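You operate a simulated robot arm through the tools that you are given. There is no shell and no other tool.

Carry out the task below with a simulated robot arm. There is one attempt and no reset: what you move stays moved.

JOB
Share out the cups on the top of the dining table. At the end: the white cartridge stands on top of the pink wax iron; the cream polishing pad stands where the white cartridge stood; the blue cup from the top of the dining table is on the grey drip tray; the red cup from the top of the dining table is in the white flat tray; whatever was shut is shut again. Leave all else as you found it, and nothing knocked over. Set down upright: cup.

It is judged by the outcome, as a careful person would: the job done as asked, and still so three seconds after it is handed in. It fails if anything else is knocked over, pushed out of place, dropped, spilled or broken.

ROBOT AND FRAMES
A 6-joint arm with a two-finger parallel gripper, fixed in place. Base frame: the origin is on the floor under the middle of its stand, x ahead of it, y to its left, z up; the work surface is at about z = 750. Lengths are in mm, angles in degrees, forces in N, time in s.
With the tool pointing down near the work surface it reaches from about 300 to 740 mm from the base axis. Its first joint turns from -66.0 to 66.0 degrees. Payload 2.45 kg.
Tool frame: the origin (TCP) lies between the finger pads and is the grasp point; the fingertips stand 24 mm ahead of it; z points along the fingers, y is the line along which they close. Largest opening 68 mm; finger width 17, thickness 10; the body of the gripper, 40 by 70 mm, starts 41 mm behind the TCP.
Orientation is told as [roll, pitch, yaw] about the base's x, y, z axes, in that order, counted from this pose: with the fingers straight down and closing along the base's y, the tool's x points along the base's -x, its y along +y and its z along -z.

CONTROLS
- The arm moves only by the tool send_rows. Its argument "commands" is a list of rows, each a list of 7 numbers: the turn, a rotation vector about the tool's x, y, z in units of 45 degrees (1.0 is 45 degrees), then the shift along the tool's x, y, z in units of 300 mm (1.0 is 300 mm), then the opening in per cent of the stroke, from 0 (shut) to 100 (fully open). In form: [[ax, ay, az, dx, dy, dz, claw], ...]. A call has 1 to 20 rows; each row is the pose to reach, as a shift and turn from the pose commanded when the call began, along the tool's axes at that moment. A call with a number of a shift or a turn outside -1 to 1 is refused whole. Each row takes 0.2 s and may step no farther than 50 mm and 8.6 degrees from the row before; otherwise, or with a gripper value out of range, the whole call is refused. A pose out of reach is approached as far as the arm can. The call stops where the force on the tool passes 40 N (or 10 N more than at its start, if that is more) or the arm is blocked; 0.2 s more then pass. Each finger travels about 108 mm/s and halts on what it meets, pressing with about 37 N; the grip force reading is that of the motor and also rises with nothing between the fingers. The clock runs only during rows and for 0.2 s after the last one: add rows that repeat a pose to give the fingers time. The reply holds the time, the measured pose of the TCP, the force on the tool along the base axes, the opening and the grip force, in the units named above and with some noise, with the torque about the TCP (base axes, N m) and any sound that the robot's microphone picked up.
- Cameras (640 x 400 px; columns grow to the right, rows downward): "scene" is fixed at [164.9, 442, 1458.5]; the picture's right is [-0.69, -0.73, 0.00], its down [-0.54, 0.51, -0.67] and it looks along [0.48, -0.46, -0.75] (base axes); focal length 357 px, centre (320, 200). "wrist" rides on the gripper at [84, 11, -75] in the tool frame; the picture's right is [-0.13, 0.99, 0.00], its down [-0.60, -0.08, -0.79] and it looks along [-0.79, -0.10, 0.61] (tool axes); focal length 251 px, centre (320, 200). There is no depth. A picture from a camera that has moved, and an enlarged one, comes with that camera's place and axes in the base frame and with its lens. The place of the scene camera against the robot may be out by one fixed shift of up to 25 mm in any direction.
- grab_frame(camera): a new picture of that camera. The clock stands still meanwhile.
- enlarge(camera, box): a new picture of the part [left, top, right, bottom] of that camera's present view, enlarged. The clock stands still meanwhile.
- close_job(): hands the job in; it is judged then, once.

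Places have to be worked out from the pictures, the camera data and where the tool is seen. Open the gripper and draw the arm clear of the work before you hand the job in, unless the task says otherwise.

The tools are called after "Call:" as name(argument=value, ...) on one line, values as JSON. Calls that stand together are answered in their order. send_rows: Moves the arm, as the interface text tells. Its arguments: {"type":"object","properties":{"commands":{"type":"array"}},"required":["commands"]} The other tools are called the same way: grab_frame (camera) takes a picture; enlarge (camera, box) takes an enlarged picture of a part of a camera's view; close_job () hands the job in.

At the start:

```text
time: 0.0
tcp_pos: [421.4, -11.7, 1077.8]
ee_rot: [0.0, -0.1, 0.0]
ft_force: [-0.2, -0.8, -0.5]
ft_torque: [0.02, -0.04, 0.01]
gripper_width: 67.8
grasp_force: 0.1
```

scene: 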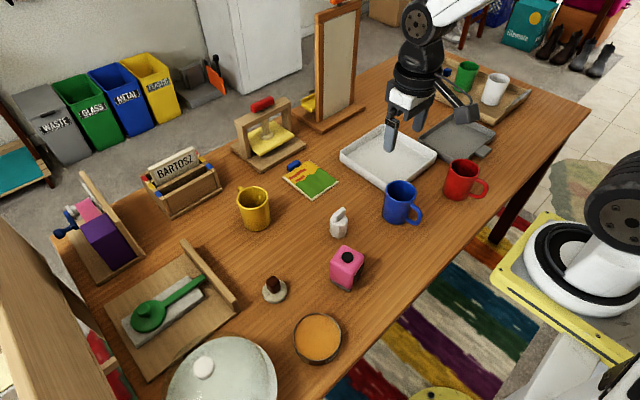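
wrist: 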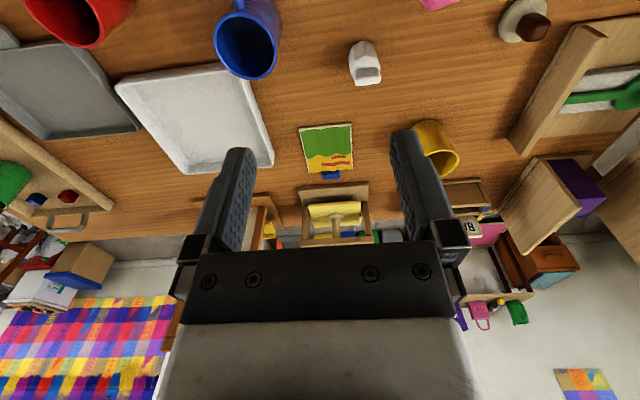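

I start by looking at the scene in more detail: the objects on the table seem to be a blue cup, red cup, yellow cup, white cartridge, pink wax iron, cream polishing pad and trays.

Call:
enlarge(camera="scene", box=[220, 180, 420, 305])

Call:
enlarge(camera="scene", box=[320, 50, 560, 200])

Call:
enlarge(camera="scene", box=[40, 150, 360, 350])

Call:
enlarge(camera="wrist", box=[0, 0, 320, 200])

Call:
enlarge(camera="wrist", box=[320, 0, 640, 200])

```text
3.20 times, centred on (320, 242) of scene
camera zoom: at [164.9, 442.0, 1458.5], right [-0.69, -0.73, 0.0], down [-0.54, 0.51, -0.67], along [0.48, -0.46, -0.75], focal length 1144 px, centre (320, 64)
```

zoom: 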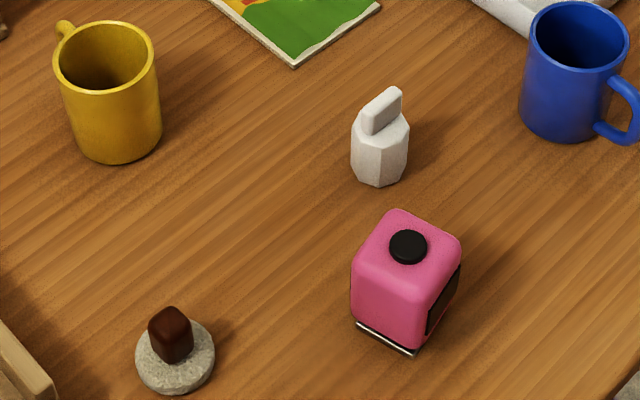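

```text
2.67 times, centred on (440, 125) of scene
camera zoom: at [164.9, 442.0, 1458.5], right [-0.69, -0.73, 0.0], down [-0.54, 0.51, -0.67], along [0.48, -0.46, -0.75], focal length 953 px, centre (0, 400)
```

zoom: 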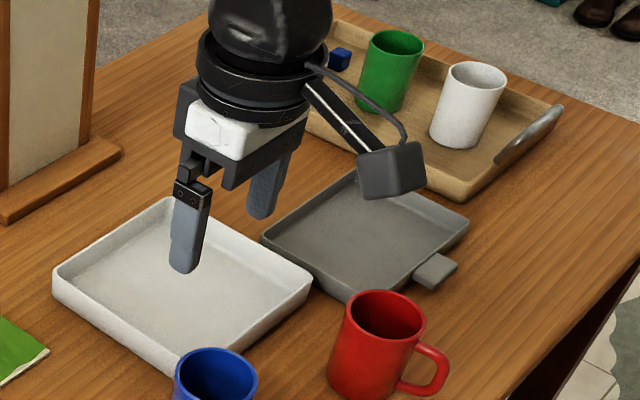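

```text
2.00 times, centred on (200, 250) of scene
camera zoom: at [164.9, 442.0, 1458.5], right [-0.69, -0.73, 0.0], down [-0.54, 0.51, -0.67], along [0.48, -0.46, -0.75], focal length 715 px, centre (560, 100)
```

zoom: 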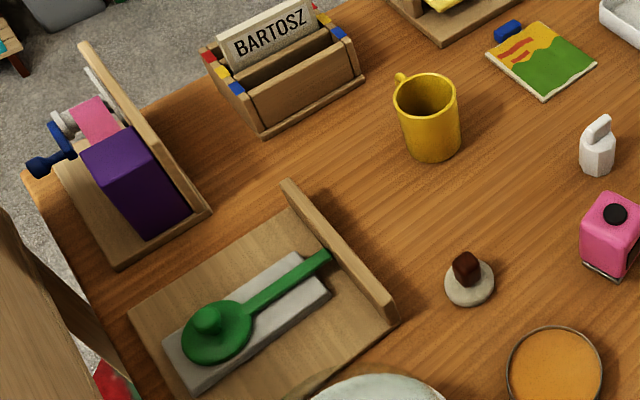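

```text
2.00 times, centred on (160, 100) of wrist
camera zoom: at [336.4, -0.6, 1153.4], right [0.13, 0.99, 0.0], down [0.6, -0.08, 0.79], along [0.79, -0.1, -0.61], focal length 503 px, centre (640, 400)
```

zoom: 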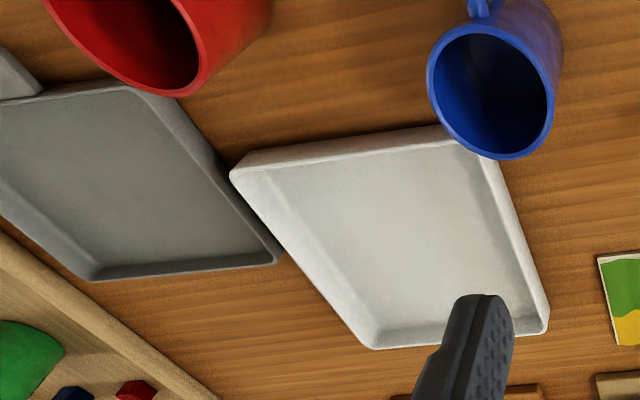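

```text
2.00 times, centred on (480, 100) of wrist
camera zoom: at [336.4, -0.6, 1153.4], right [0.13, 0.99, 0.0], down [0.6, -0.08, 0.79], along [0.79, -0.1, -0.61], focal length 503 px, centre (0, 400)
```

zoom: 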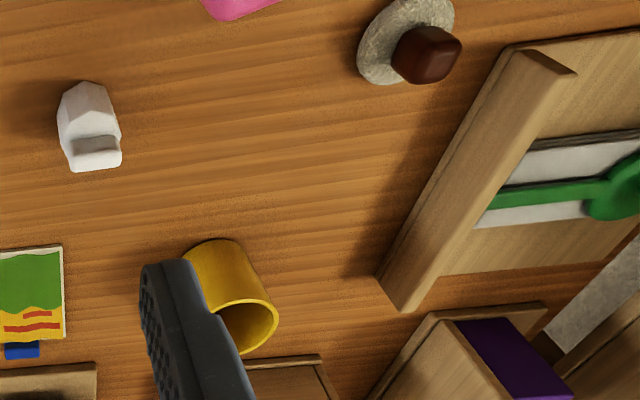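

The table holds the cartridge near (505, 43), the pink iron near (401, 138) and the polishing pad near (497, 257). I lower the arm over free space so the wrist camera sees the cartridge and iron close up.

Call:
send_rows(commands=[[0, 0, 0, 0.018, 0.027, 0.125, 100], [0, 0, 0, 0.035, 0.054, 0.25, 100], [0, 0, 0, 0.053, 0.08, 0.375, 100], [0, 0, 0, 0.07, 0.107, 0.493, 100], [0, 0, 0, 0.07, 0.107, 0.493, 100]])

Call:
grab_frame(camera="wrist")

Call:
grab_frame(camera="scene")

```text
time: 1.2
tcp_pos: [402.0, 19.9, 929.5]
ee_rot: [0.0, 0.0, 0.0]
ft_force: [-0.6, 1.0, -1.0]
ft_torque: [-0.04, -0.02, 0.03]
gripper_width: 68.3
grasp_force: 0.1
```

```text
taken
camera wrist: at [316.4, 31.8, 1005.0], right [0.13, 0.99, 0.0], down [0.6, -0.08, 0.79], along [0.79, -0.1, -0.61], focal length 251 px, centre (320, 200)
```

wrist: 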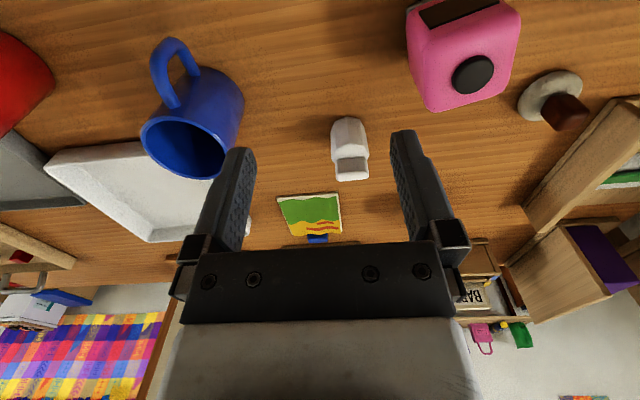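

```text
taken
```

scene: 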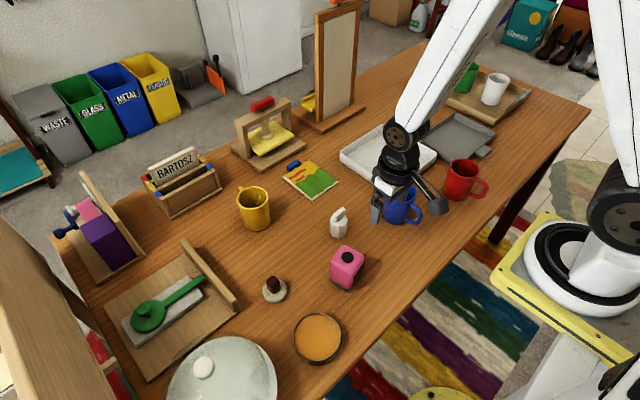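

Call:
enlarge(camera="wrist", box=[300, 80, 460, 180])

Call:
enlarge(camera="wrist", box=[380, 0, 620, 150])

Call:
enlarge(camera="scene", box=[310, 195, 390, 245])

Call:
enlarge(camera="scene", box=[240, 235, 400, 335])

```text
4.00 times, centred on (380, 130) of wrist
camera zoom: at [316.4, 31.8, 1005.0], right [0.13, 0.99, 0.0], down [0.6, -0.08, 0.79], along [0.79, -0.1, -0.61], focal length 1006 px, centre (80, 480)
```

zoom: 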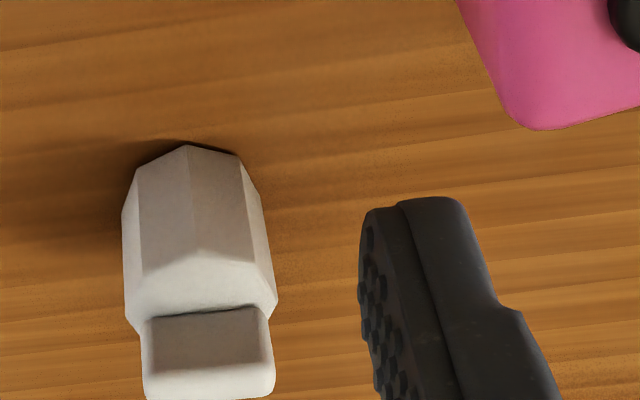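

```text
2.67 times, centred on (500, 75) of wrist
camera zoom: at [316.4, 31.8, 1005.0], right [0.13, 0.99, 0.0], down [0.6, -0.08, 0.79], along [0.79, -0.1, -0.61], focal length 670 px, centre (-160, 533)
```

zoom: 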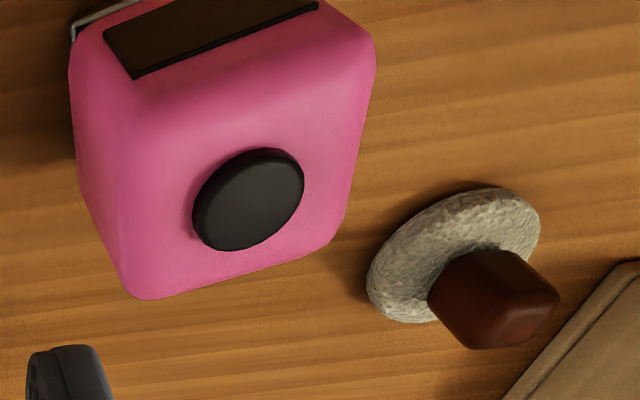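

```text
8.00 times, centred on (350, 220) of scene
camera zoom: at [164.9, 442.0, 1458.5], right [-0.69, -0.73, 0.0], down [-0.54, 0.51, -0.67], along [0.48, -0.46, -0.75], focal length 2859 px, centre (80, 40)
```

zoom: 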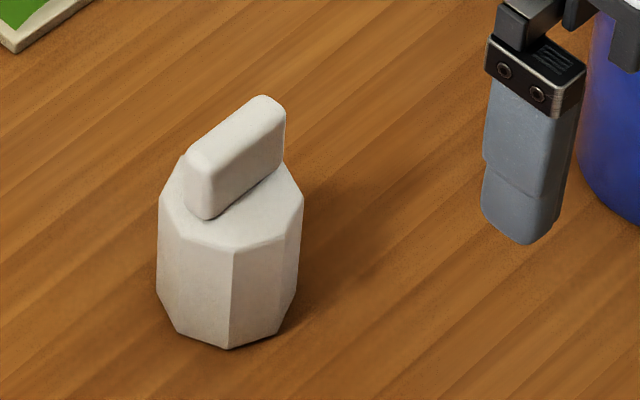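

```text
4.00 times, centred on (320, 285) of scene
camera zoom: at [164.9, 442.0, 1458.5], right [-0.69, -0.73, 0.0], down [-0.54, 0.51, -0.67], along [0.48, -0.46, -0.75], focal length 1430 px, centre (320, -140)
```

zoom: 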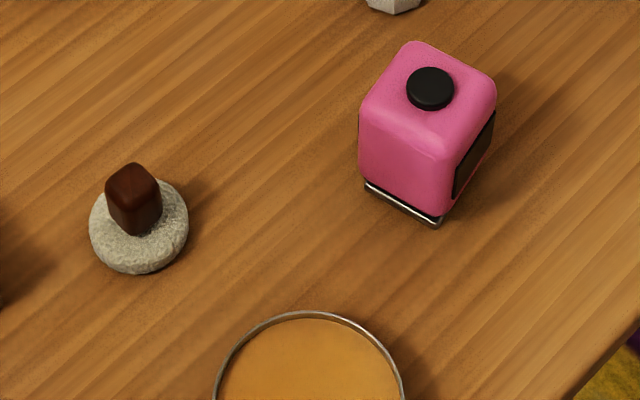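

The cartridge is an octagonal body with a bar handle, centred near (513, 40); the iron has a raised black button on top. I take a second wrist view from nearer the base to fix the iron's top, then one for the pad.

Call:
send_rows(commands=[[0, 0, 0, 0.06, 0.08, 0, 100], [0, 0, 0, 0.12, 0.16, 0, 100], [0, 0, 0, 0.18, 0.24, 0, 100], [0, 0, 0, 0.2333, 0.3, 0, 100], [0, 0, 0, 0.2333, 0.3, 0, 100]])

Call:
grab_frame(camera="wrist")

Call:
enlarge(camera="wrist", box=[240, 80, 400, 180])

```text
time: 2.4
tcp_pos: [329.5, 110.1, 929.6]
ee_rot: [0.0, 0.1, 0.0]
ft_force: [0.0, -0.4, 0.0]
ft_torque: [-0.01, 0.01, 0.01]
gripper_width: 68.1
grasp_force: 0.0
```

```text
taken
camera wrist: at [245.0, 121.3, 1005.1], right [0.13, 0.99, 0.0], down [0.6, -0.08, 0.79], along [0.79, -0.1, -0.61], focal length 251 px, centre (320, 200)
```

wrist: 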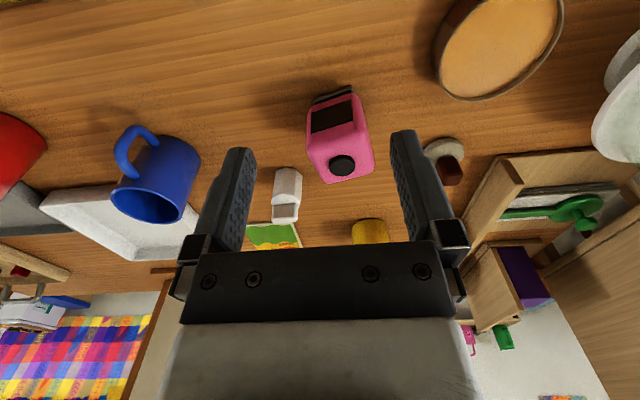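

```text
4.00 times, centred on (320, 130) of wrist
camera zoom: at [245.0, 121.3, 1005.1], right [0.13, 0.99, 0.0], down [0.6, -0.08, 0.79], along [0.79, -0.1, -0.61], focal length 1006 px, centre (320, 480)
```

zoom: 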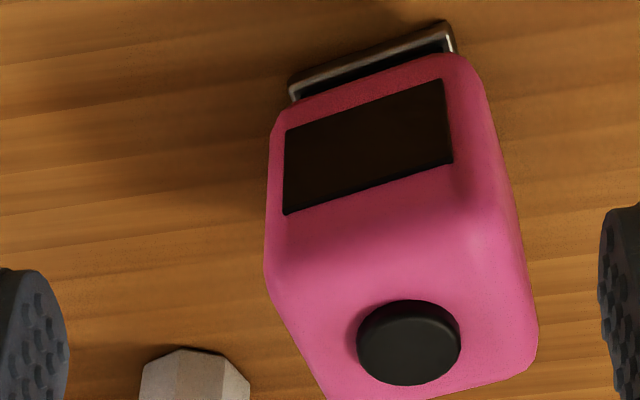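

Triangulating the two wrist views puts the iron's button top at about (410, 120, 840). Now I move to view the polishing pad.

Call:
send_rows(commands=[[0, 0, 0, -0.06, 0.12, 0, 100], [0, 0, 0, -0.12, 0.24, 0, 100], [0, 0, 0, -0.18, 0.36, 0, 100], [0, 0, 0, -0.2, 0.42, 0, 100], [0, 0, 0, -0.2, 0.42, 0, 100]])

Call:
grab_frame(camera="wrist")

Call:
enlarge(camera="wrist", box=[240, 80, 400, 180])

```text
time: 3.6
tcp_pos: [391.0, 236.3, 929.2]
ee_rot: [0.0, 0.0, 0.0]
ft_force: [0.0, -0.4, 0.0]
ft_torque: [-0.03, 0.04, 0.04]
gripper_width: 68.0
grasp_force: 0.1
```

```text
taken
camera wrist: at [306.0, 247.7, 1005.2], right [0.13, 0.99, 0.0], down [0.6, -0.08, 0.79], along [0.79, -0.1, -0.61], focal length 251 px, centre (320, 200)
```

wrist: 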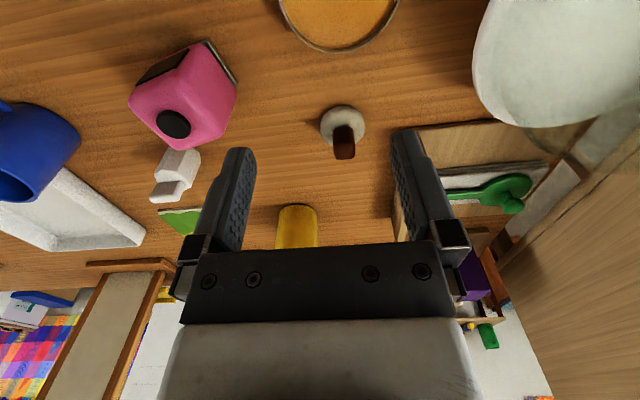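

```text
4.00 times, centred on (320, 130) of wrist
camera zoom: at [306.0, 247.7, 1005.2], right [0.13, 0.99, 0.0], down [0.6, -0.08, 0.79], along [0.79, -0.1, -0.61], focal length 1006 px, centre (320, 480)
```

zoom: 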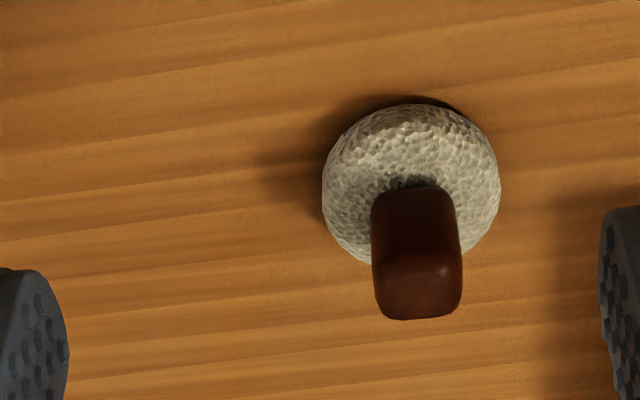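

The pad disc is centred near (488, 250.5) with a knob about 24 mm wide reaching z≈803. First I take the cartridge: move above it at (512.6, 40.5) with a yaw of +24° so the fingers meet opposite flats and the camera stays away from the iron.

Call:
send_rows(commands=[[0, 0, -0.089, -0.068, -0.109, 0, 100], [0, 0, -0.178, -0.136, -0.218, 0, 100], [0, 0, -0.267, -0.204, -0.327, 0, 100], [0, 0, -0.356, -0.272, -0.435, 0, 100], [0, 0, -0.444, -0.34, -0.544, 0, 100], [0, 0, -0.533, -0.4073, -0.653, 0, 100], [0, 0, -0.533, -0.4073, -0.653, 0, 100]])

Call:
grab_frame(camera="wrist")

Call:
grab_frame(camera="scene")

```text
time: 5.2
tcp_pos: [512.8, 40.4, 929.5]
ee_rot: [0.0, 0.0, 24.1]
ft_force: [-1.2, -1.1, 0.5]
ft_torque: [-0.04, 0.01, -0.01]
gripper_width: 67.8
grasp_force: 0.0
```

```text
taken
camera wrist: at [430.9, 16.2, 1005.0], right [-0.29, 0.96, 0.0], down [0.58, 0.17, 0.79], along [0.76, 0.23, -0.61], focal length 251 px, centre (320, 200)
```

wrist: 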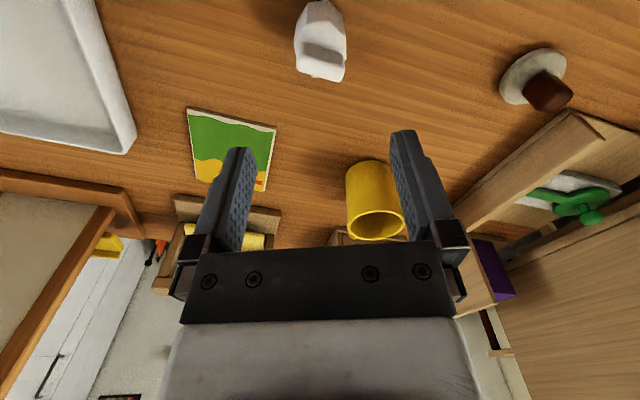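

```text
taken
```

scene: 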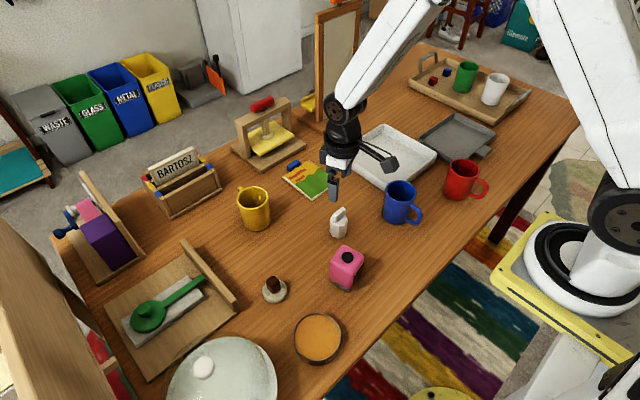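

Call:
enlarge(camera="wrist", box=[256, 0, 384, 80])

```text
5.00 times, centred on (320, 40) of wrist
camera zoom: at [430.9, 16.2, 1005.0], right [-0.29, 0.96, 0.0], down [0.58, 0.17, 0.79], along [0.76, 0.23, -0.61], focal length 1257 px, centre (320, 1000)
```

zoom: 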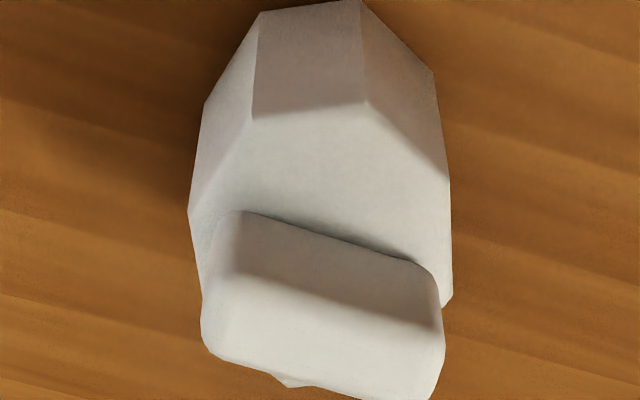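

The view confirms the near flat is square to the tool and the body is centred at u=320, about 1.5 mm toward tool +x. I descend to TCP z≈792 (tips at 768, handle top at ~822 stays below the palm) and close.

Call:
send_rows(commands=[[0, 0, 0, 0.005, 0, 0.12, 100], [0, 0, 0, 0.005, 0, 0.24, 100], [0, 0, 0, 0.005, 0, 0.34, 100], [0, 0, 0, 0.005, 0, 0.41, 100], [0, 0, 0, 0.005, 0, 0.458, 100], [0, 0, 0, 0.005, 0, 0.458, 100]])

Call:
grab_frame(camera="wrist")

Call:
enlarge(camera="scene", box=[280, 160, 440, 260])

```text
time: 6.6
tcp_pos: [511.0, 38.3, 792.6]
ee_rot: [0.0, 0.1, 24.0]
ft_force: [-0.1, -0.1, -0.1]
ft_torque: [-0.02, 0.01, -0.02]
gripper_width: 68.0
grasp_force: 0.0
```

```text
taken
camera wrist: at [429.2, 15.6, 867.6], right [-0.29, 0.96, 0.0], down [0.58, 0.17, 0.79], along [0.76, 0.23, -0.61], focal length 251 px, centre (320, 200)
```

wrist: 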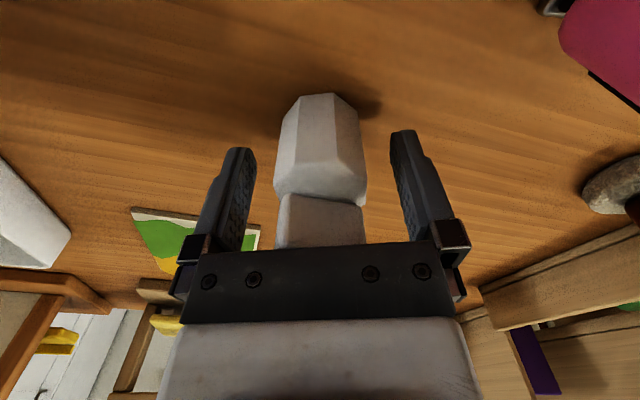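

```text
4.00 times, centred on (360, 210) of scene
camera zoom: at [164.9, 442.0, 1458.5], right [-0.69, -0.73, 0.0], down [-0.54, 0.51, -0.67], along [0.48, -0.46, -0.75], focal length 1430 px, centre (160, 160)
```

zoom: 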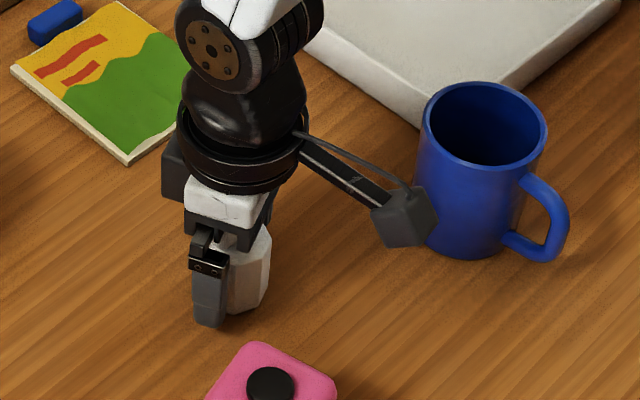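

The cartridge sits centred between the open fingers. I close the gripper on the flats.

Call:
send_rows(commands=[[0, 0, 0, 0, 0, 0, 60], [0, 0, 0, 0, 0, 0, 40], [0, 0, 0, 0, 0, 0, 0], [0, 0, 0, 0, 0, 0, 0], [0, 0, 0, 0, 0, 0, 0]])

Call:
grab_frame(camera="wrist")

```text
time: 7.8
tcp_pos: [510.8, 40.2, 792.4]
ee_rot: [0.0, 0.0, 23.9]
ft_force: [-0.8, 0.8, -0.3]
ft_torque: [-0.02, 0.0, -0.01]
gripper_width: 38.0
grasp_force: 36.4
```

```text
taken
camera wrist: at [429.1, 15.6, 867.8], right [-0.29, 0.96, 0.0], down [0.58, 0.17, 0.79], along [0.76, 0.23, -0.61], focal length 251 px, centre (320, 200)
```

wrist: 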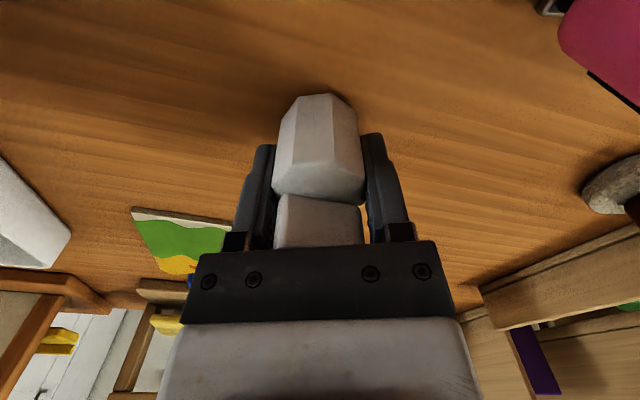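

Grip is firm at 38 mm. I lift straight up 145 mm and carry it over the iron's button at (410, 120).

Call:
send_rows(commands=[[0, 0, 0, 0, 0, -0.06, 0], [0, 0, 0, 0, 0, -0.17, 0], [0, 0, 0, 0, 0, -0.3, 0], [0, 0, 0, 0, 0, -0.42, 0], [0, 0, 0, 0, 0, -0.483, 0], [0, 0, 0, 0.03, 0.06, -0.483, 0], [0, 0, 0, 0.09, 0.17, -0.483, 0], [0, 0, 0, 0.15, 0.29, -0.483, 0], [0, 0, 0, 0.199, 0.3823, -0.483, 0], [0, 0, 0, 0.199, 0.3823, -0.483, 0]])

Call:
grab_frame(camera="wrist")

Call:
enlarge(camera="scene", box=[260, 180, 420, 280])

```text
time: 10.0
tcp_pos: [408.2, 119.6, 937.6]
ee_rot: [0.0, -0.1, 24.0]
ft_force: [0.1, -0.3, -0.2]
ft_torque: [-0.02, 0.01, 0.03]
gripper_width: 0.0
grasp_force: 23.4
```

```text
taken
camera wrist: at [326.6, 97.4, 1013.7], right [-0.28, 0.96, 0.0], down [0.58, 0.17, 0.79], along [0.76, 0.23, -0.61], focal length 251 px, centre (320, 200)
```

wrist: 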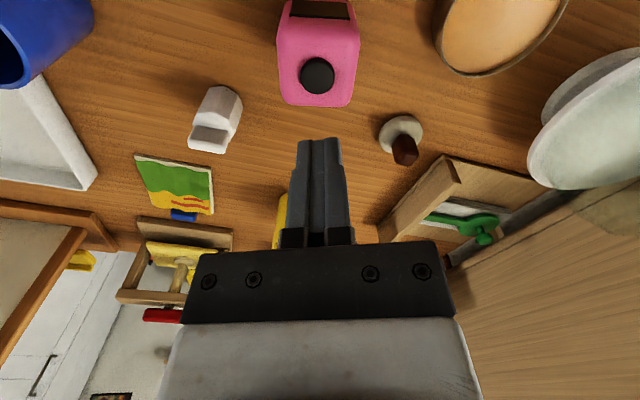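

```text
4.00 times, centred on (340, 230) of scene
camera zoom: at [164.8, 442.0, 1458.5], right [-0.69, -0.73, 0.0], down [-0.54, 0.51, -0.67], along [0.48, -0.46, -0.75], focal length 1430 px, centre (240, 80)
```

zoom: 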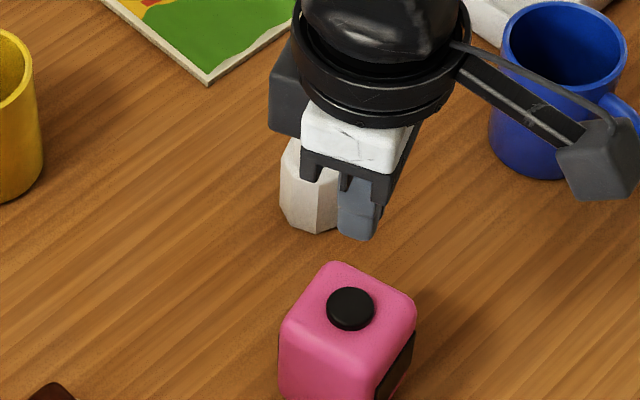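

The gripper came up empty: the cartridge slipped out and still stands near its old place. I check it closely before trying again.

Call:
enlarge(camera="wrist", box=[150, 70, 278, 150])

Call:
enlarge(camera="scene", box=[310, 195, 390, 245])

```text
5.00 times, centred on (214, 110) of wrist
camera zoom: at [326.6, 97.4, 1013.7], right [-0.28, 0.96, 0.0], down [0.58, 0.17, 0.79], along [0.76, 0.23, -0.61], focal length 1257 px, centre (850, 650)
```

zoom: 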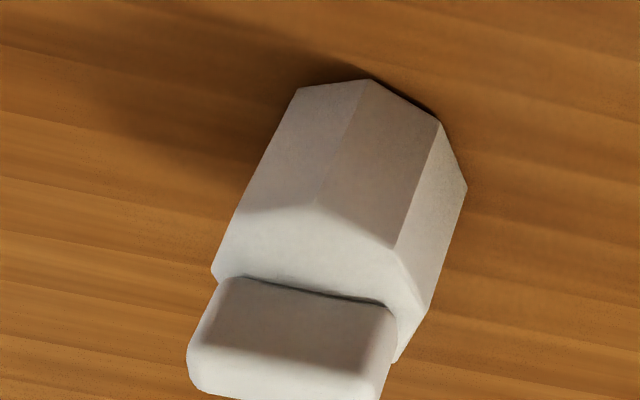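

```text
8.00 times, centred on (350, 220) of scene
camera zoom: at [164.8, 442.0, 1458.5], right [-0.69, -0.73, 0.0], down [-0.54, 0.51, -0.67], along [0.48, -0.46, -0.75], focal length 2859 px, centre (80, 40)
```

zoom: 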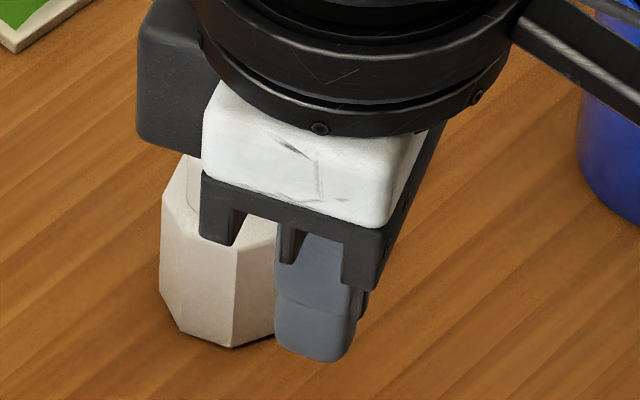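

The cartridge is practically unmoved (vertex within 0.6 mm in the scene view) and upright, so its smooth body just slid through the pads. I will grip its bar handle instead, with fingers closing along x; I return above it while turning the tool 45° of the needed 69°.

Call:
send_rows(commands=[[0, 0, -0.167, -0.033, -0.064, 0, 20], [0, 0, -0.333, -0.066, -0.128, 0, 40], [0, 0, -0.5, -0.1, -0.191, 0, 60], [0, 0, -0.667, -0.133, -0.255, 0, 70], [0, 0, -0.833, -0.166, -0.319, 0, 70], [0, 0, -1.0, -0.199, -0.383, 0, 70], [0, 0, -1.0, -0.199, -0.383, 0, 70]])

Call:
send_rows(commands=[[0, 0, -0.18, 0, 0, 0, 70], [0, 0, -0.36, 0, 0, 0, 70], [0, 0, -0.533, 0, 0, 0, 70], [0, 0, -0.533, 0, 0, 0, 70]])

Call:
grab_frame(camera="wrist")

Call:
enlarge(camera="wrist", box=[256, 0, 384, 80])

```text
time: 11.6
tcp_pos: [510.5, 40.0, 937.2]
ee_rot: [-0.1, 0.0, 69.2]
ft_force: [0.6, 0.0, -1.3]
ft_torque: [-0.03, 0.03, 0.0]
gripper_width: 47.8
grasp_force: 0.1
```

```text
time: 12.6
tcp_pos: [510.5, 40.1, 936.4]
ee_rot: [-0.1, 0.0, 93.2]
ft_force: [0.0, 0.0, 0.9]
ft_torque: [0.0, 0.01, -0.02]
gripper_width: 47.6
grasp_force: 0.1
```

```text
taken
camera wrist: at [503.8, -44.5, 1012.9], right [-1.0, 0.08, 0.0], down [0.05, 0.61, 0.79], along [0.06, 0.79, -0.61], focal length 251 px, centre (320, 200)
```

wrist: 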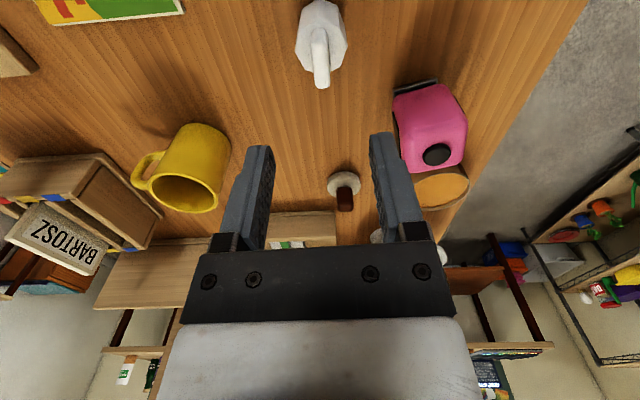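

```text
5.00 times, centred on (320, 40) of wrist
camera zoom: at [503.8, -44.5, 1012.9], right [-1.0, 0.08, 0.0], down [0.05, 0.61, 0.79], along [0.06, 0.79, -0.61], focal length 1257 px, centre (320, 1000)
```

zoom: 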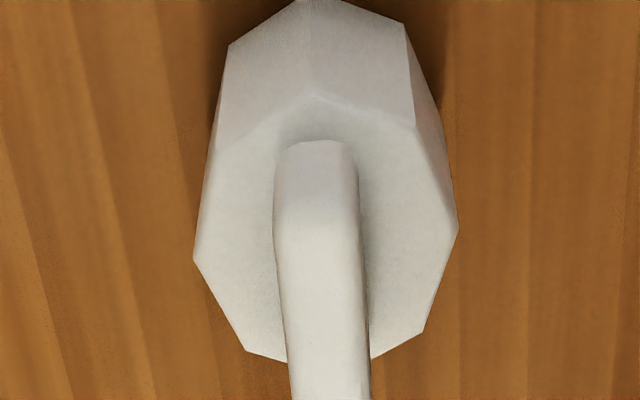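

The handle bar is about 10 mm thick, aligned within ~4° and centred within 1 mm, top at z≈820. I descend so the tips end at ~803, just above the body's shoulder, correcting the small yaw.

Call:
send_rows(commands=[[0, 0, 0.04, 0, 0.002, 0.12, 70], [0, 0, 0.06, 0, 0.002, 0.24, 70], [0, 0, 0.06, 0, 0.002, 0.32, 70], [0, 0, 0.06, 0, 0.002, 0.35, 70], [0, 0, 0.06, 0, 0.002, 0.368, 70], [0, 0, 0.06, 0, 0.002, 0.368, 70]])

Call:
grab_frame(camera="wrist")

Call:
enlarge(camera="wrist", box=[240, 80, 400, 180])

Call:
enlarge(camera="scene", box=[310, 180, 390, 230])

```text
time: 14.0
tcp_pos: [509.3, 40.8, 825.9]
ee_rot: [-0.1, -0.1, 90.3]
ft_force: [0.6, 1.1, 0.4]
ft_torque: [0.02, -0.01, 0.03]
gripper_width: 47.8
grasp_force: 0.0
```

```text
taken
camera wrist: at [498.5, -44.1, 902.2], right [-0.99, 0.12, 0.0], down [0.08, 0.6, 0.79], along [0.1, 0.79, -0.61], focal length 251 px, centre (320, 200)
```

wrist: 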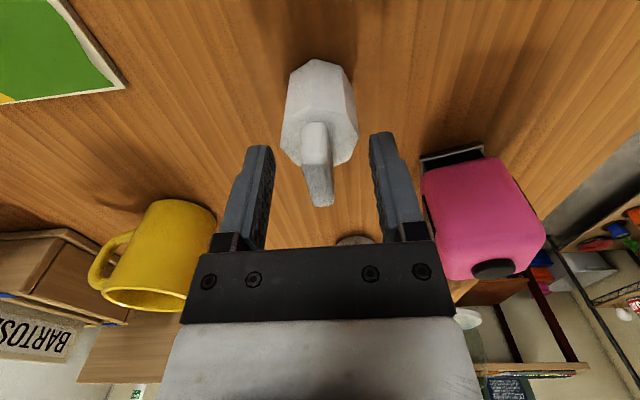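

```text
4.00 times, centred on (320, 130) of wrist
camera zoom: at [498.5, -44.1, 902.2], right [-0.99, 0.12, 0.0], down [0.08, 0.6, 0.79], along [0.1, 0.79, -0.61], focal length 1006 px, centre (320, 480)
```

zoom: 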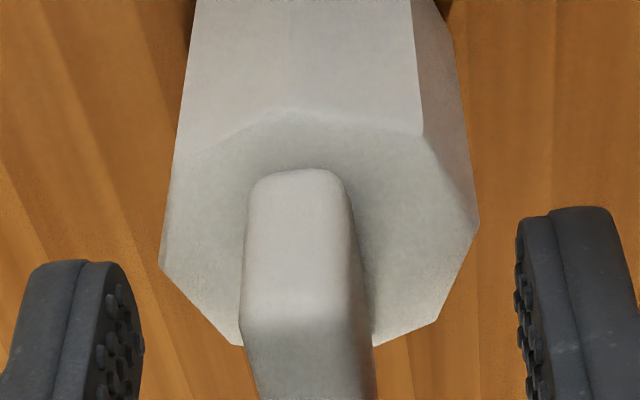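

```text
8.00 times, centred on (350, 205) of scene
camera zoom: at [164.9, 442.0, 1458.5], right [-0.69, -0.73, 0.0], down [-0.54, 0.51, -0.67], along [0.48, -0.46, -0.75], focal length 2859 px, centre (80, 160)
```

zoom: 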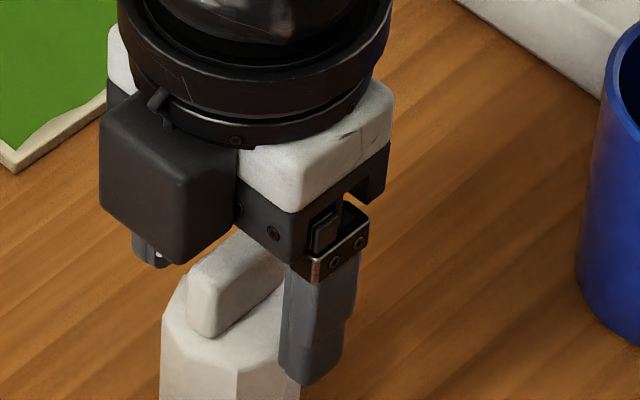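

The handle lies centred between the pads with tips just above the shoulder. I close on it and lift only 10 mm first to test the hold.

Call:
send_rows(commands=[[0, 0, 0, 0, 0, 0, 45], [0, 0, 0, 0, 0, 0, 25], [0, 0, 0, 0, 0, 0, 0], [0, 0, 0, 0, 0, 0, 0], [0, 0, 0, 0, 0, 0, 0], [0, 0, 0, 0, 0, -0.008, 0], [0, 0, 0, 0, 0, -0.018, 0], [0, 0, 0, 0, 0, -0.033, 0], [0, 0, 0, 0, 0, -0.033, 0]])

Call:
grab_frame(camera="wrist")

Call:
enlarge(camera="scene", box=[310, 190, 390, 240])

```text
time: 16.0
tcp_pos: [508.2, 39.1, 835.9]
ee_rot: [0.0, 0.0, 90.3]
ft_force: [1.0, 0.0, -1.1]
ft_torque: [-0.01, 0.04, 0.03]
gripper_width: 40.5
grasp_force: 37.1
```

```text
taken
camera wrist: at [498.9, -44.3, 912.7], right [-0.99, 0.12, 0.0], down [0.08, 0.6, 0.79], along [0.1, 0.79, -0.61], focal length 251 px, centre (320, 200)
```

wrist: 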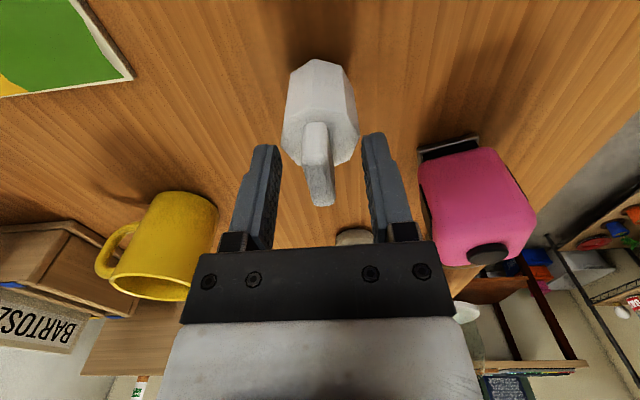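

```text
8.00 times, centred on (350, 215) of scene
camera zoom: at [164.9, 442.0, 1458.5], right [-0.69, -0.73, 0.0], down [-0.54, 0.51, -0.67], along [0.48, -0.46, -0.75], focal length 2859 px, centre (80, 80)
```

zoom: 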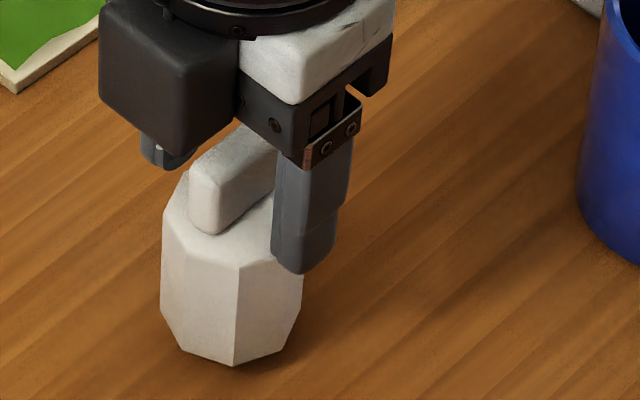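

The cartridge did lift ~10 mm, but the width reads 40.5: the tips pinched the body's top edges, so the shoulder is nearer z≈804 and the handle top ≈ 828. I set it back down gently, open, rise to TCP ≈ 834 and close on the handle itself.

Call:
send_rows(commands=[[0, 0, 0, 0, 0, 0.01, 0], [0, 0, 0, 0, 0, 0.02, 0], [0, 0, 0, 0, 0, 0.029, 0], [0, 0, 0, 0, 0, 0.0333, 0], [0, 0, 0, 0, 0, 0.0333, 0], [0, 0, 0, 0, 0, 0.0333, 70], [0, 0, 0, 0, 0, 0.0333, 70], [0, 0, 0, 0, 0, 0.02, 70], [0, 0, 0, 0, 0, 0.01, 70], [0, 0, 0, 0, 0, 0.01, 70]])

Call:
grab_frame(camera="wrist")

Call:
enlarge(camera="wrist", box=[240, 80, 400, 180])

Call:
enlarge(camera="scene", box=[310, 190, 390, 240])

```text
time: 18.2
tcp_pos: [509.8, 39.3, 833.4]
ee_rot: [0.0, 0.0, 90.3]
ft_force: [-0.2, -0.4, 0.3]
ft_torque: [-0.02, 0.02, -0.01]
gripper_width: 47.9
grasp_force: 0.1
```

```text
taken
camera wrist: at [499.1, -44.0, 909.7], right [-0.99, 0.12, 0.0], down [0.08, 0.6, 0.79], along [0.1, 0.79, -0.61], focal length 251 px, centre (320, 200)
```

wrist: 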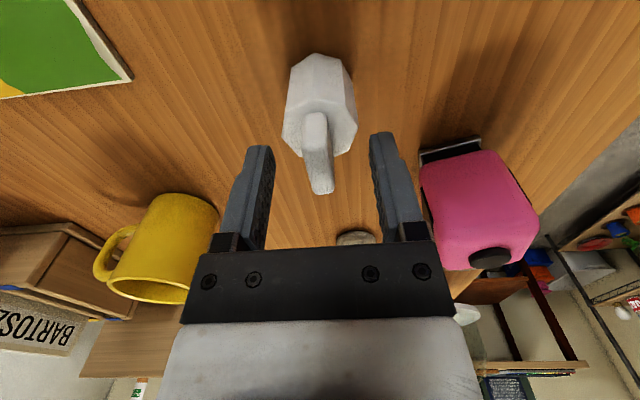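

```text
4.00 times, centred on (320, 130) of wrist
camera zoom: at [499.1, -44.0, 909.7], right [-0.99, 0.12, 0.0], down [0.08, 0.6, 0.79], along [0.1, 0.79, -0.61], focal length 1006 px, centre (320, 480)
```

zoom: 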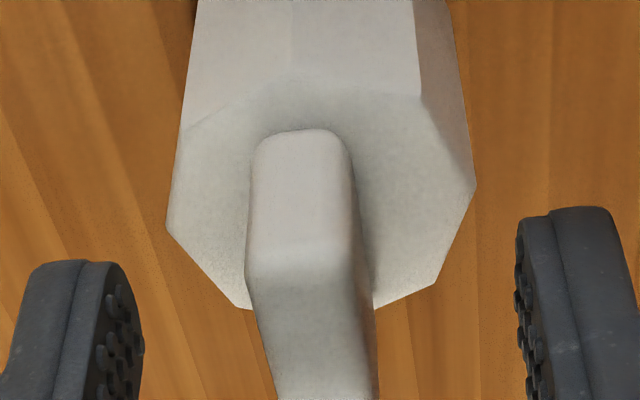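

```text
8.00 times, centred on (350, 215) of scene
camera zoom: at [164.9, 442.0, 1458.5], right [-0.69, -0.73, 0.0], down [-0.54, 0.51, -0.67], along [0.48, -0.46, -0.75], focal length 2859 px, centre (80, 80)
```

zoom: 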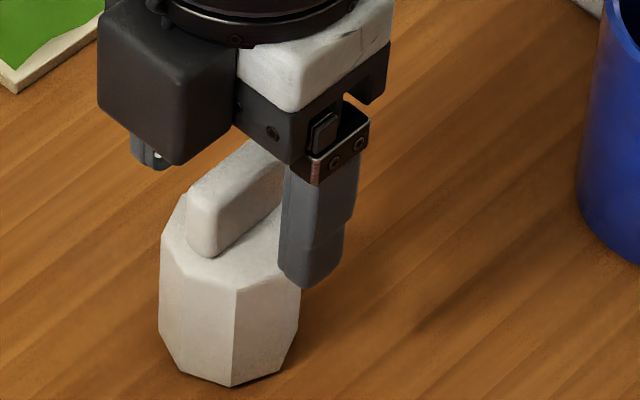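

The cartridge is back on its spot. Tips are now at ~809, above the shoulder; I close on the handle.

Call:
send_rows(commands=[[0, 0, 0, 0, 0, 0, 45], [0, 0, 0, 0, 0, 0, 25], [0, 0, 0, 0, 0, 0, 0], [0, 0, 0, 0, 0, 0, 0], [0, 0, 0, 0, 0, 0, 0]])

Call:
grab_frame(camera="wrist")

Call:
enlarge(camera="scene", box=[310, 190, 390, 240])

```text
time: 19.4
tcp_pos: [508.8, 40.0, 833.4]
ee_rot: [0.1, 0.0, 90.3]
ft_force: [-0.4, 0.4, 0.9]
ft_torque: [0.04, 0.0, -0.01]
gripper_width: 11.3
grasp_force: 32.8
```

```text
taken
camera wrist: at [499.1, -44.0, 909.6], right [-0.99, 0.12, 0.0], down [0.08, 0.6, 0.79], along [0.1, 0.79, -0.61], focal length 251 px, centre (320, 200)
```

wrist: 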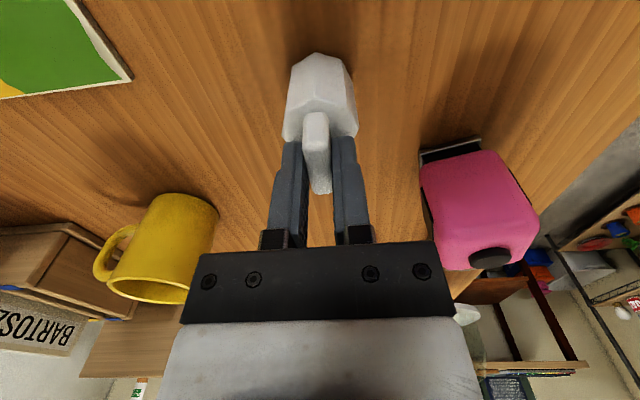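

```text
8.00 times, centred on (350, 215) of scene
camera zoom: at [164.8, 442.0, 1458.5], right [-0.69, -0.73, 0.0], down [-0.54, 0.51, -0.67], along [0.48, -0.46, -0.75], focal length 2859 px, centre (80, 80)
```

zoom: 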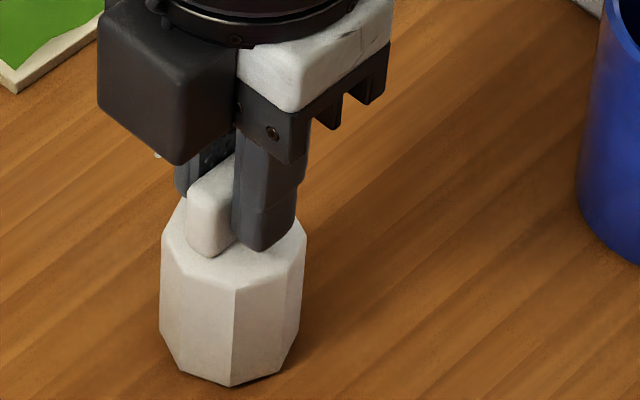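

Now the fingers hold the 11 mm handle. I lift slowly by 9 mm and check it hangs level.

Call:
send_rows(commands=[[0, 0, 0, 0, 0, -0.005, 0], [0, 0, 0, 0, 0, -0.015, 0], [0, 0, 0, 0, 0, -0.025, 0], [0, 0, 0, 0, 0, -0.03, 0], [0, 0, 0, 0, 0, -0.03, 0], [0, 0, 0, 0, 0, -0.03, 0]])

Call:
enlarge(camera="scene", box=[310, 190, 390, 240])

Call:
grab_frame(camera="wrist")

```text
time: 20.8
tcp_pos: [510.1, 38.1, 842.3]
ee_rot: [0.0, 0.0, 90.3]
ft_force: [0.8, 0.3, -0.9]
ft_torque: [0.01, 0.03, -0.01]
gripper_width: 11.6
grasp_force: 31.8
```

```text
8.00 times, centred on (350, 215) of scene
camera zoom: at [164.9, 442.0, 1458.5], right [-0.69, -0.73, 0.0], down [-0.54, 0.51, -0.67], along [0.48, -0.46, -0.75], focal length 2859 px, centre (80, 80)
```

zoom: 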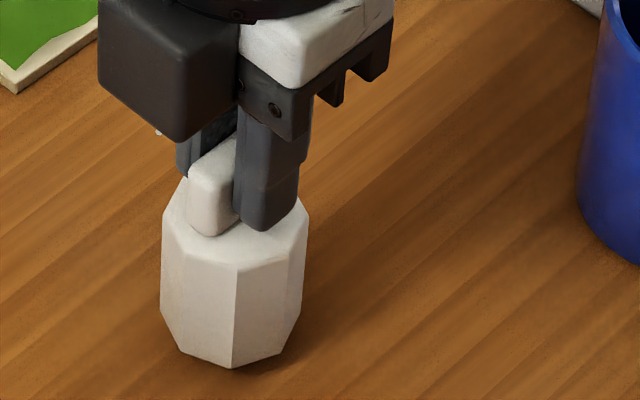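

```text
taken
camera wrist: at [499.2, -44.2, 918.5], right [-0.99, 0.12, 0.0], down [0.08, 0.6, 0.79], along [0.1, 0.79, -0.61], focal length 251 px, centre (320, 200)
```

wrist: 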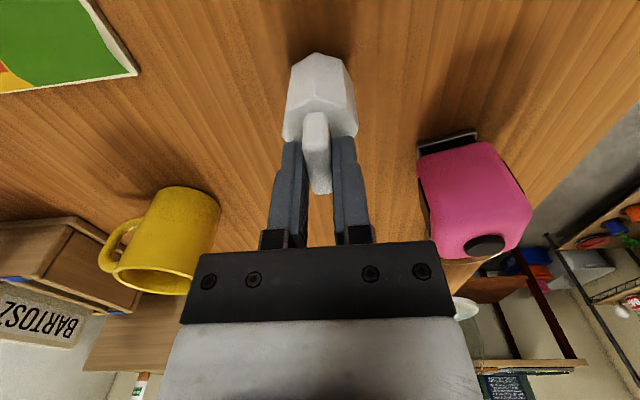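

It hangs level and steady. I lift it to TCP z≈960 and carry it above the button, which my earlier look from overhead places at about (410.7, 119).

Call:
send_rows(commands=[[0, 0, 0, 0, 0, -0.03, 0], [0, 0, 0, 0, 0, -0.09, 0], [0, 0, 0, 0, 0, -0.16, 0], [0, 0, 0, 0, 0, -0.24, 0], [0, 0, 0, 0, 0, -0.32, 0], [0, 0, 0, 0, 0, -0.37, 0], [0, 0, 0, 0, 0, -0.39, 0], [0, 0, 0, -0.02, 0.025, -0.39, 0], [0, 0, 0, -0.07, 0.087, -0.39, 0], [0, 0, 0, -0.13, 0.162, -0.39, 0], [0, 0, 0, -0.19, 0.237, -0.39, 0], [0, 0, 0, -0.24, 0.3, -0.39, 0], [0, 0, 0, -0.26, 0.325, -0.39, 0], [0, 0, 0, -0.266, 0.332, -0.39, 0], [0, 0, 0, -0.266, 0.332, -0.39, 0]])

Call:
grab_frame(camera="wrist")

Call:
enlarge(camera="scene", box=[280, 200, 440, 300])

```text
time: 24.0
tcp_pos: [410.0, 118.1, 959.7]
ee_rot: [0.1, 0.0, 90.3]
ft_force: [0.1, 0.2, -1.0]
ft_torque: [0.0, -0.02, 0.01]
gripper_width: 11.5
grasp_force: 32.2
```

```text
taken
camera wrist: at [399.3, 34.7, 1035.7], right [-0.99, 0.12, 0.0], down [0.08, 0.6, 0.79], along [0.1, 0.79, -0.61], focal length 251 px, centre (320, 200)
```

wrist: 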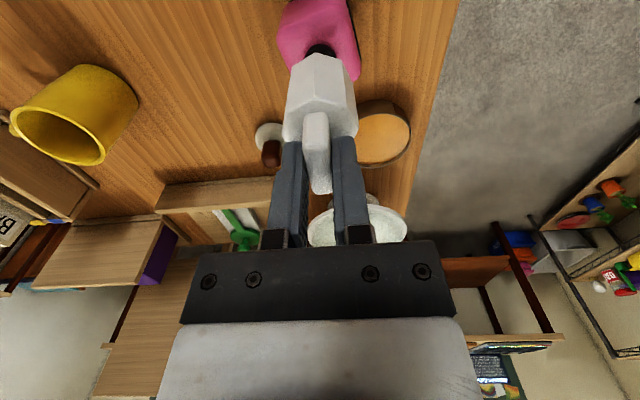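

```text
4.00 times, centred on (360, 250) of scene
camera zoom: at [164.9, 442.0, 1458.5], right [-0.69, -0.73, 0.0], down [-0.54, 0.51, -0.67], along [0.48, -0.46, -0.75], focal length 1430 px, centre (160, 0)
```

zoom: 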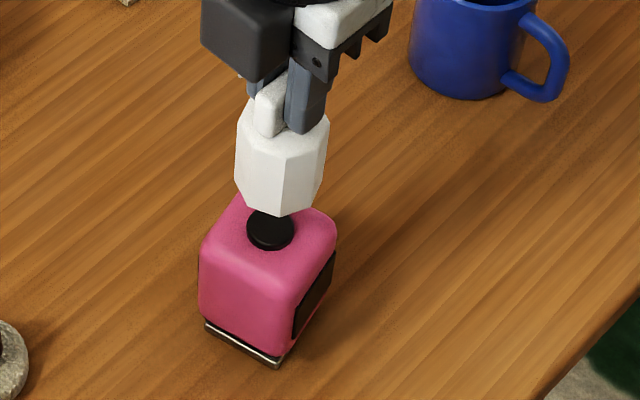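

Call:
enlarge(camera="scene", box=[320, 230, 384, 270])

Call:
enlarge(camera="wrist", box=[256, 0, 384, 80])

```text
10.00 times, centred on (352, 250) of scene
camera zoom: at [164.9, 442.0, 1458.5], right [-0.69, -0.73, 0.0], down [-0.54, 0.51, -0.67], along [0.48, -0.46, -0.75], focal length 3574 px, centre (0, -300)
```

zoom: 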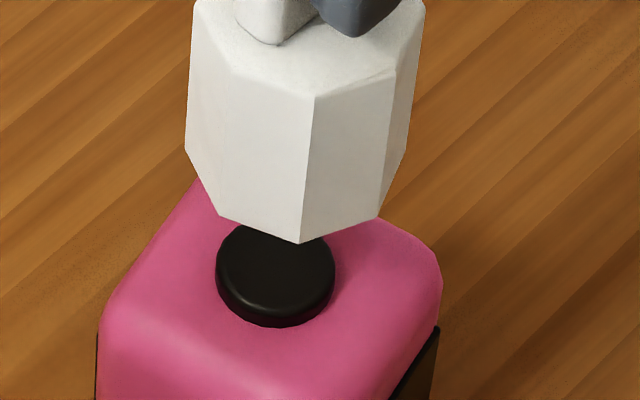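

```text
5.00 times, centred on (320, 40) of wrist
camera zoom: at [399.3, 34.7, 1035.7], right [-0.99, 0.12, 0.0], down [0.08, 0.6, 0.79], along [0.1, 0.79, -0.61], focal length 1257 px, centre (320, 1000)
```

zoom: 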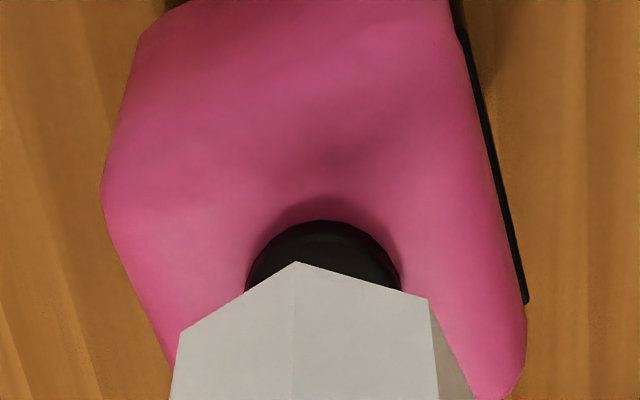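

Scene and wrist views agree that the cartridge should shift about (-1, +2) mm to be centred over the button. I apply that and descend to ~3 mm above it.

Call:
send_rows(commands=[[0, 0, 0, -0.007, 0.003, 0.01, 0], [0, 0, 0, -0.007, 0.003, 0.04, 0], [0, 0, 0, -0.007, 0.003, 0.075, 0], [0, 0, 0, -0.007, 0.003, 0.1, 0], [0, 0, 0, -0.007, 0.003, 0.11, 0], [0, 0, 0, -0.007, 0.003, 0.11, 0]])

Call:
enlarge(camera="scene", box=[320, 230, 384, 270])

Call:
enlarge(camera="wrist", box=[256, 0, 384, 80])

```text
time: 25.4
tcp_pos: [408.7, 119.9, 926.6]
ee_rot: [0.0, 0.0, 90.3]
ft_force: [-0.9, 0.3, 0.4]
ft_torque: [0.02, -0.02, 0.01]
gripper_width: 11.5
grasp_force: 31.8
```

```text
10.00 times, centred on (352, 250) of scene
camera zoom: at [164.9, 442.0, 1458.5], right [-0.69, -0.73, 0.0], down [-0.54, 0.51, -0.67], along [0.48, -0.46, -0.75], focal length 3574 px, centre (0, -300)
```

zoom: 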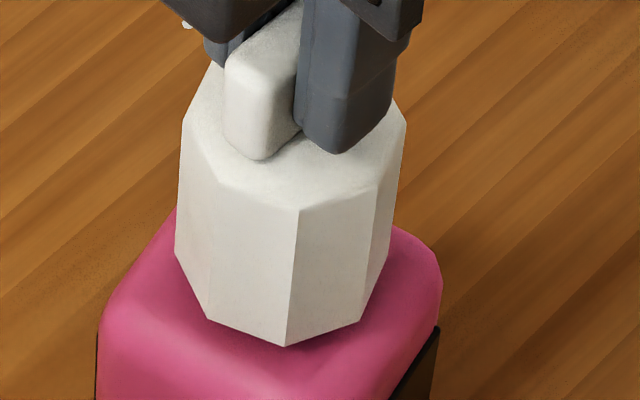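

```text
5.00 times, centred on (320, 40) of wrist
camera zoom: at [398.5, 36.7, 1002.7], right [-0.99, 0.12, 0.0], down [0.08, 0.6, 0.79], along [0.1, 0.79, -0.61], focal length 1257 px, centre (320, 1000)
```

zoom: 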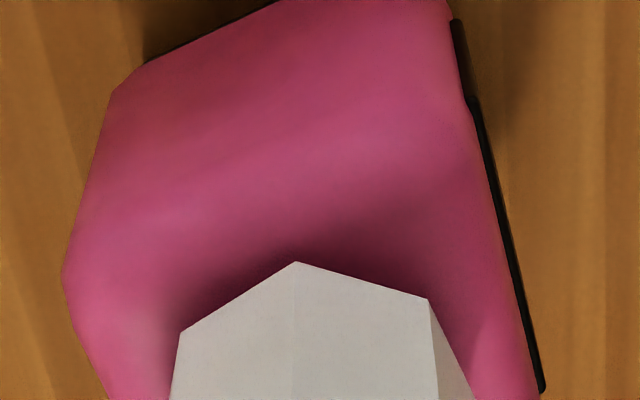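

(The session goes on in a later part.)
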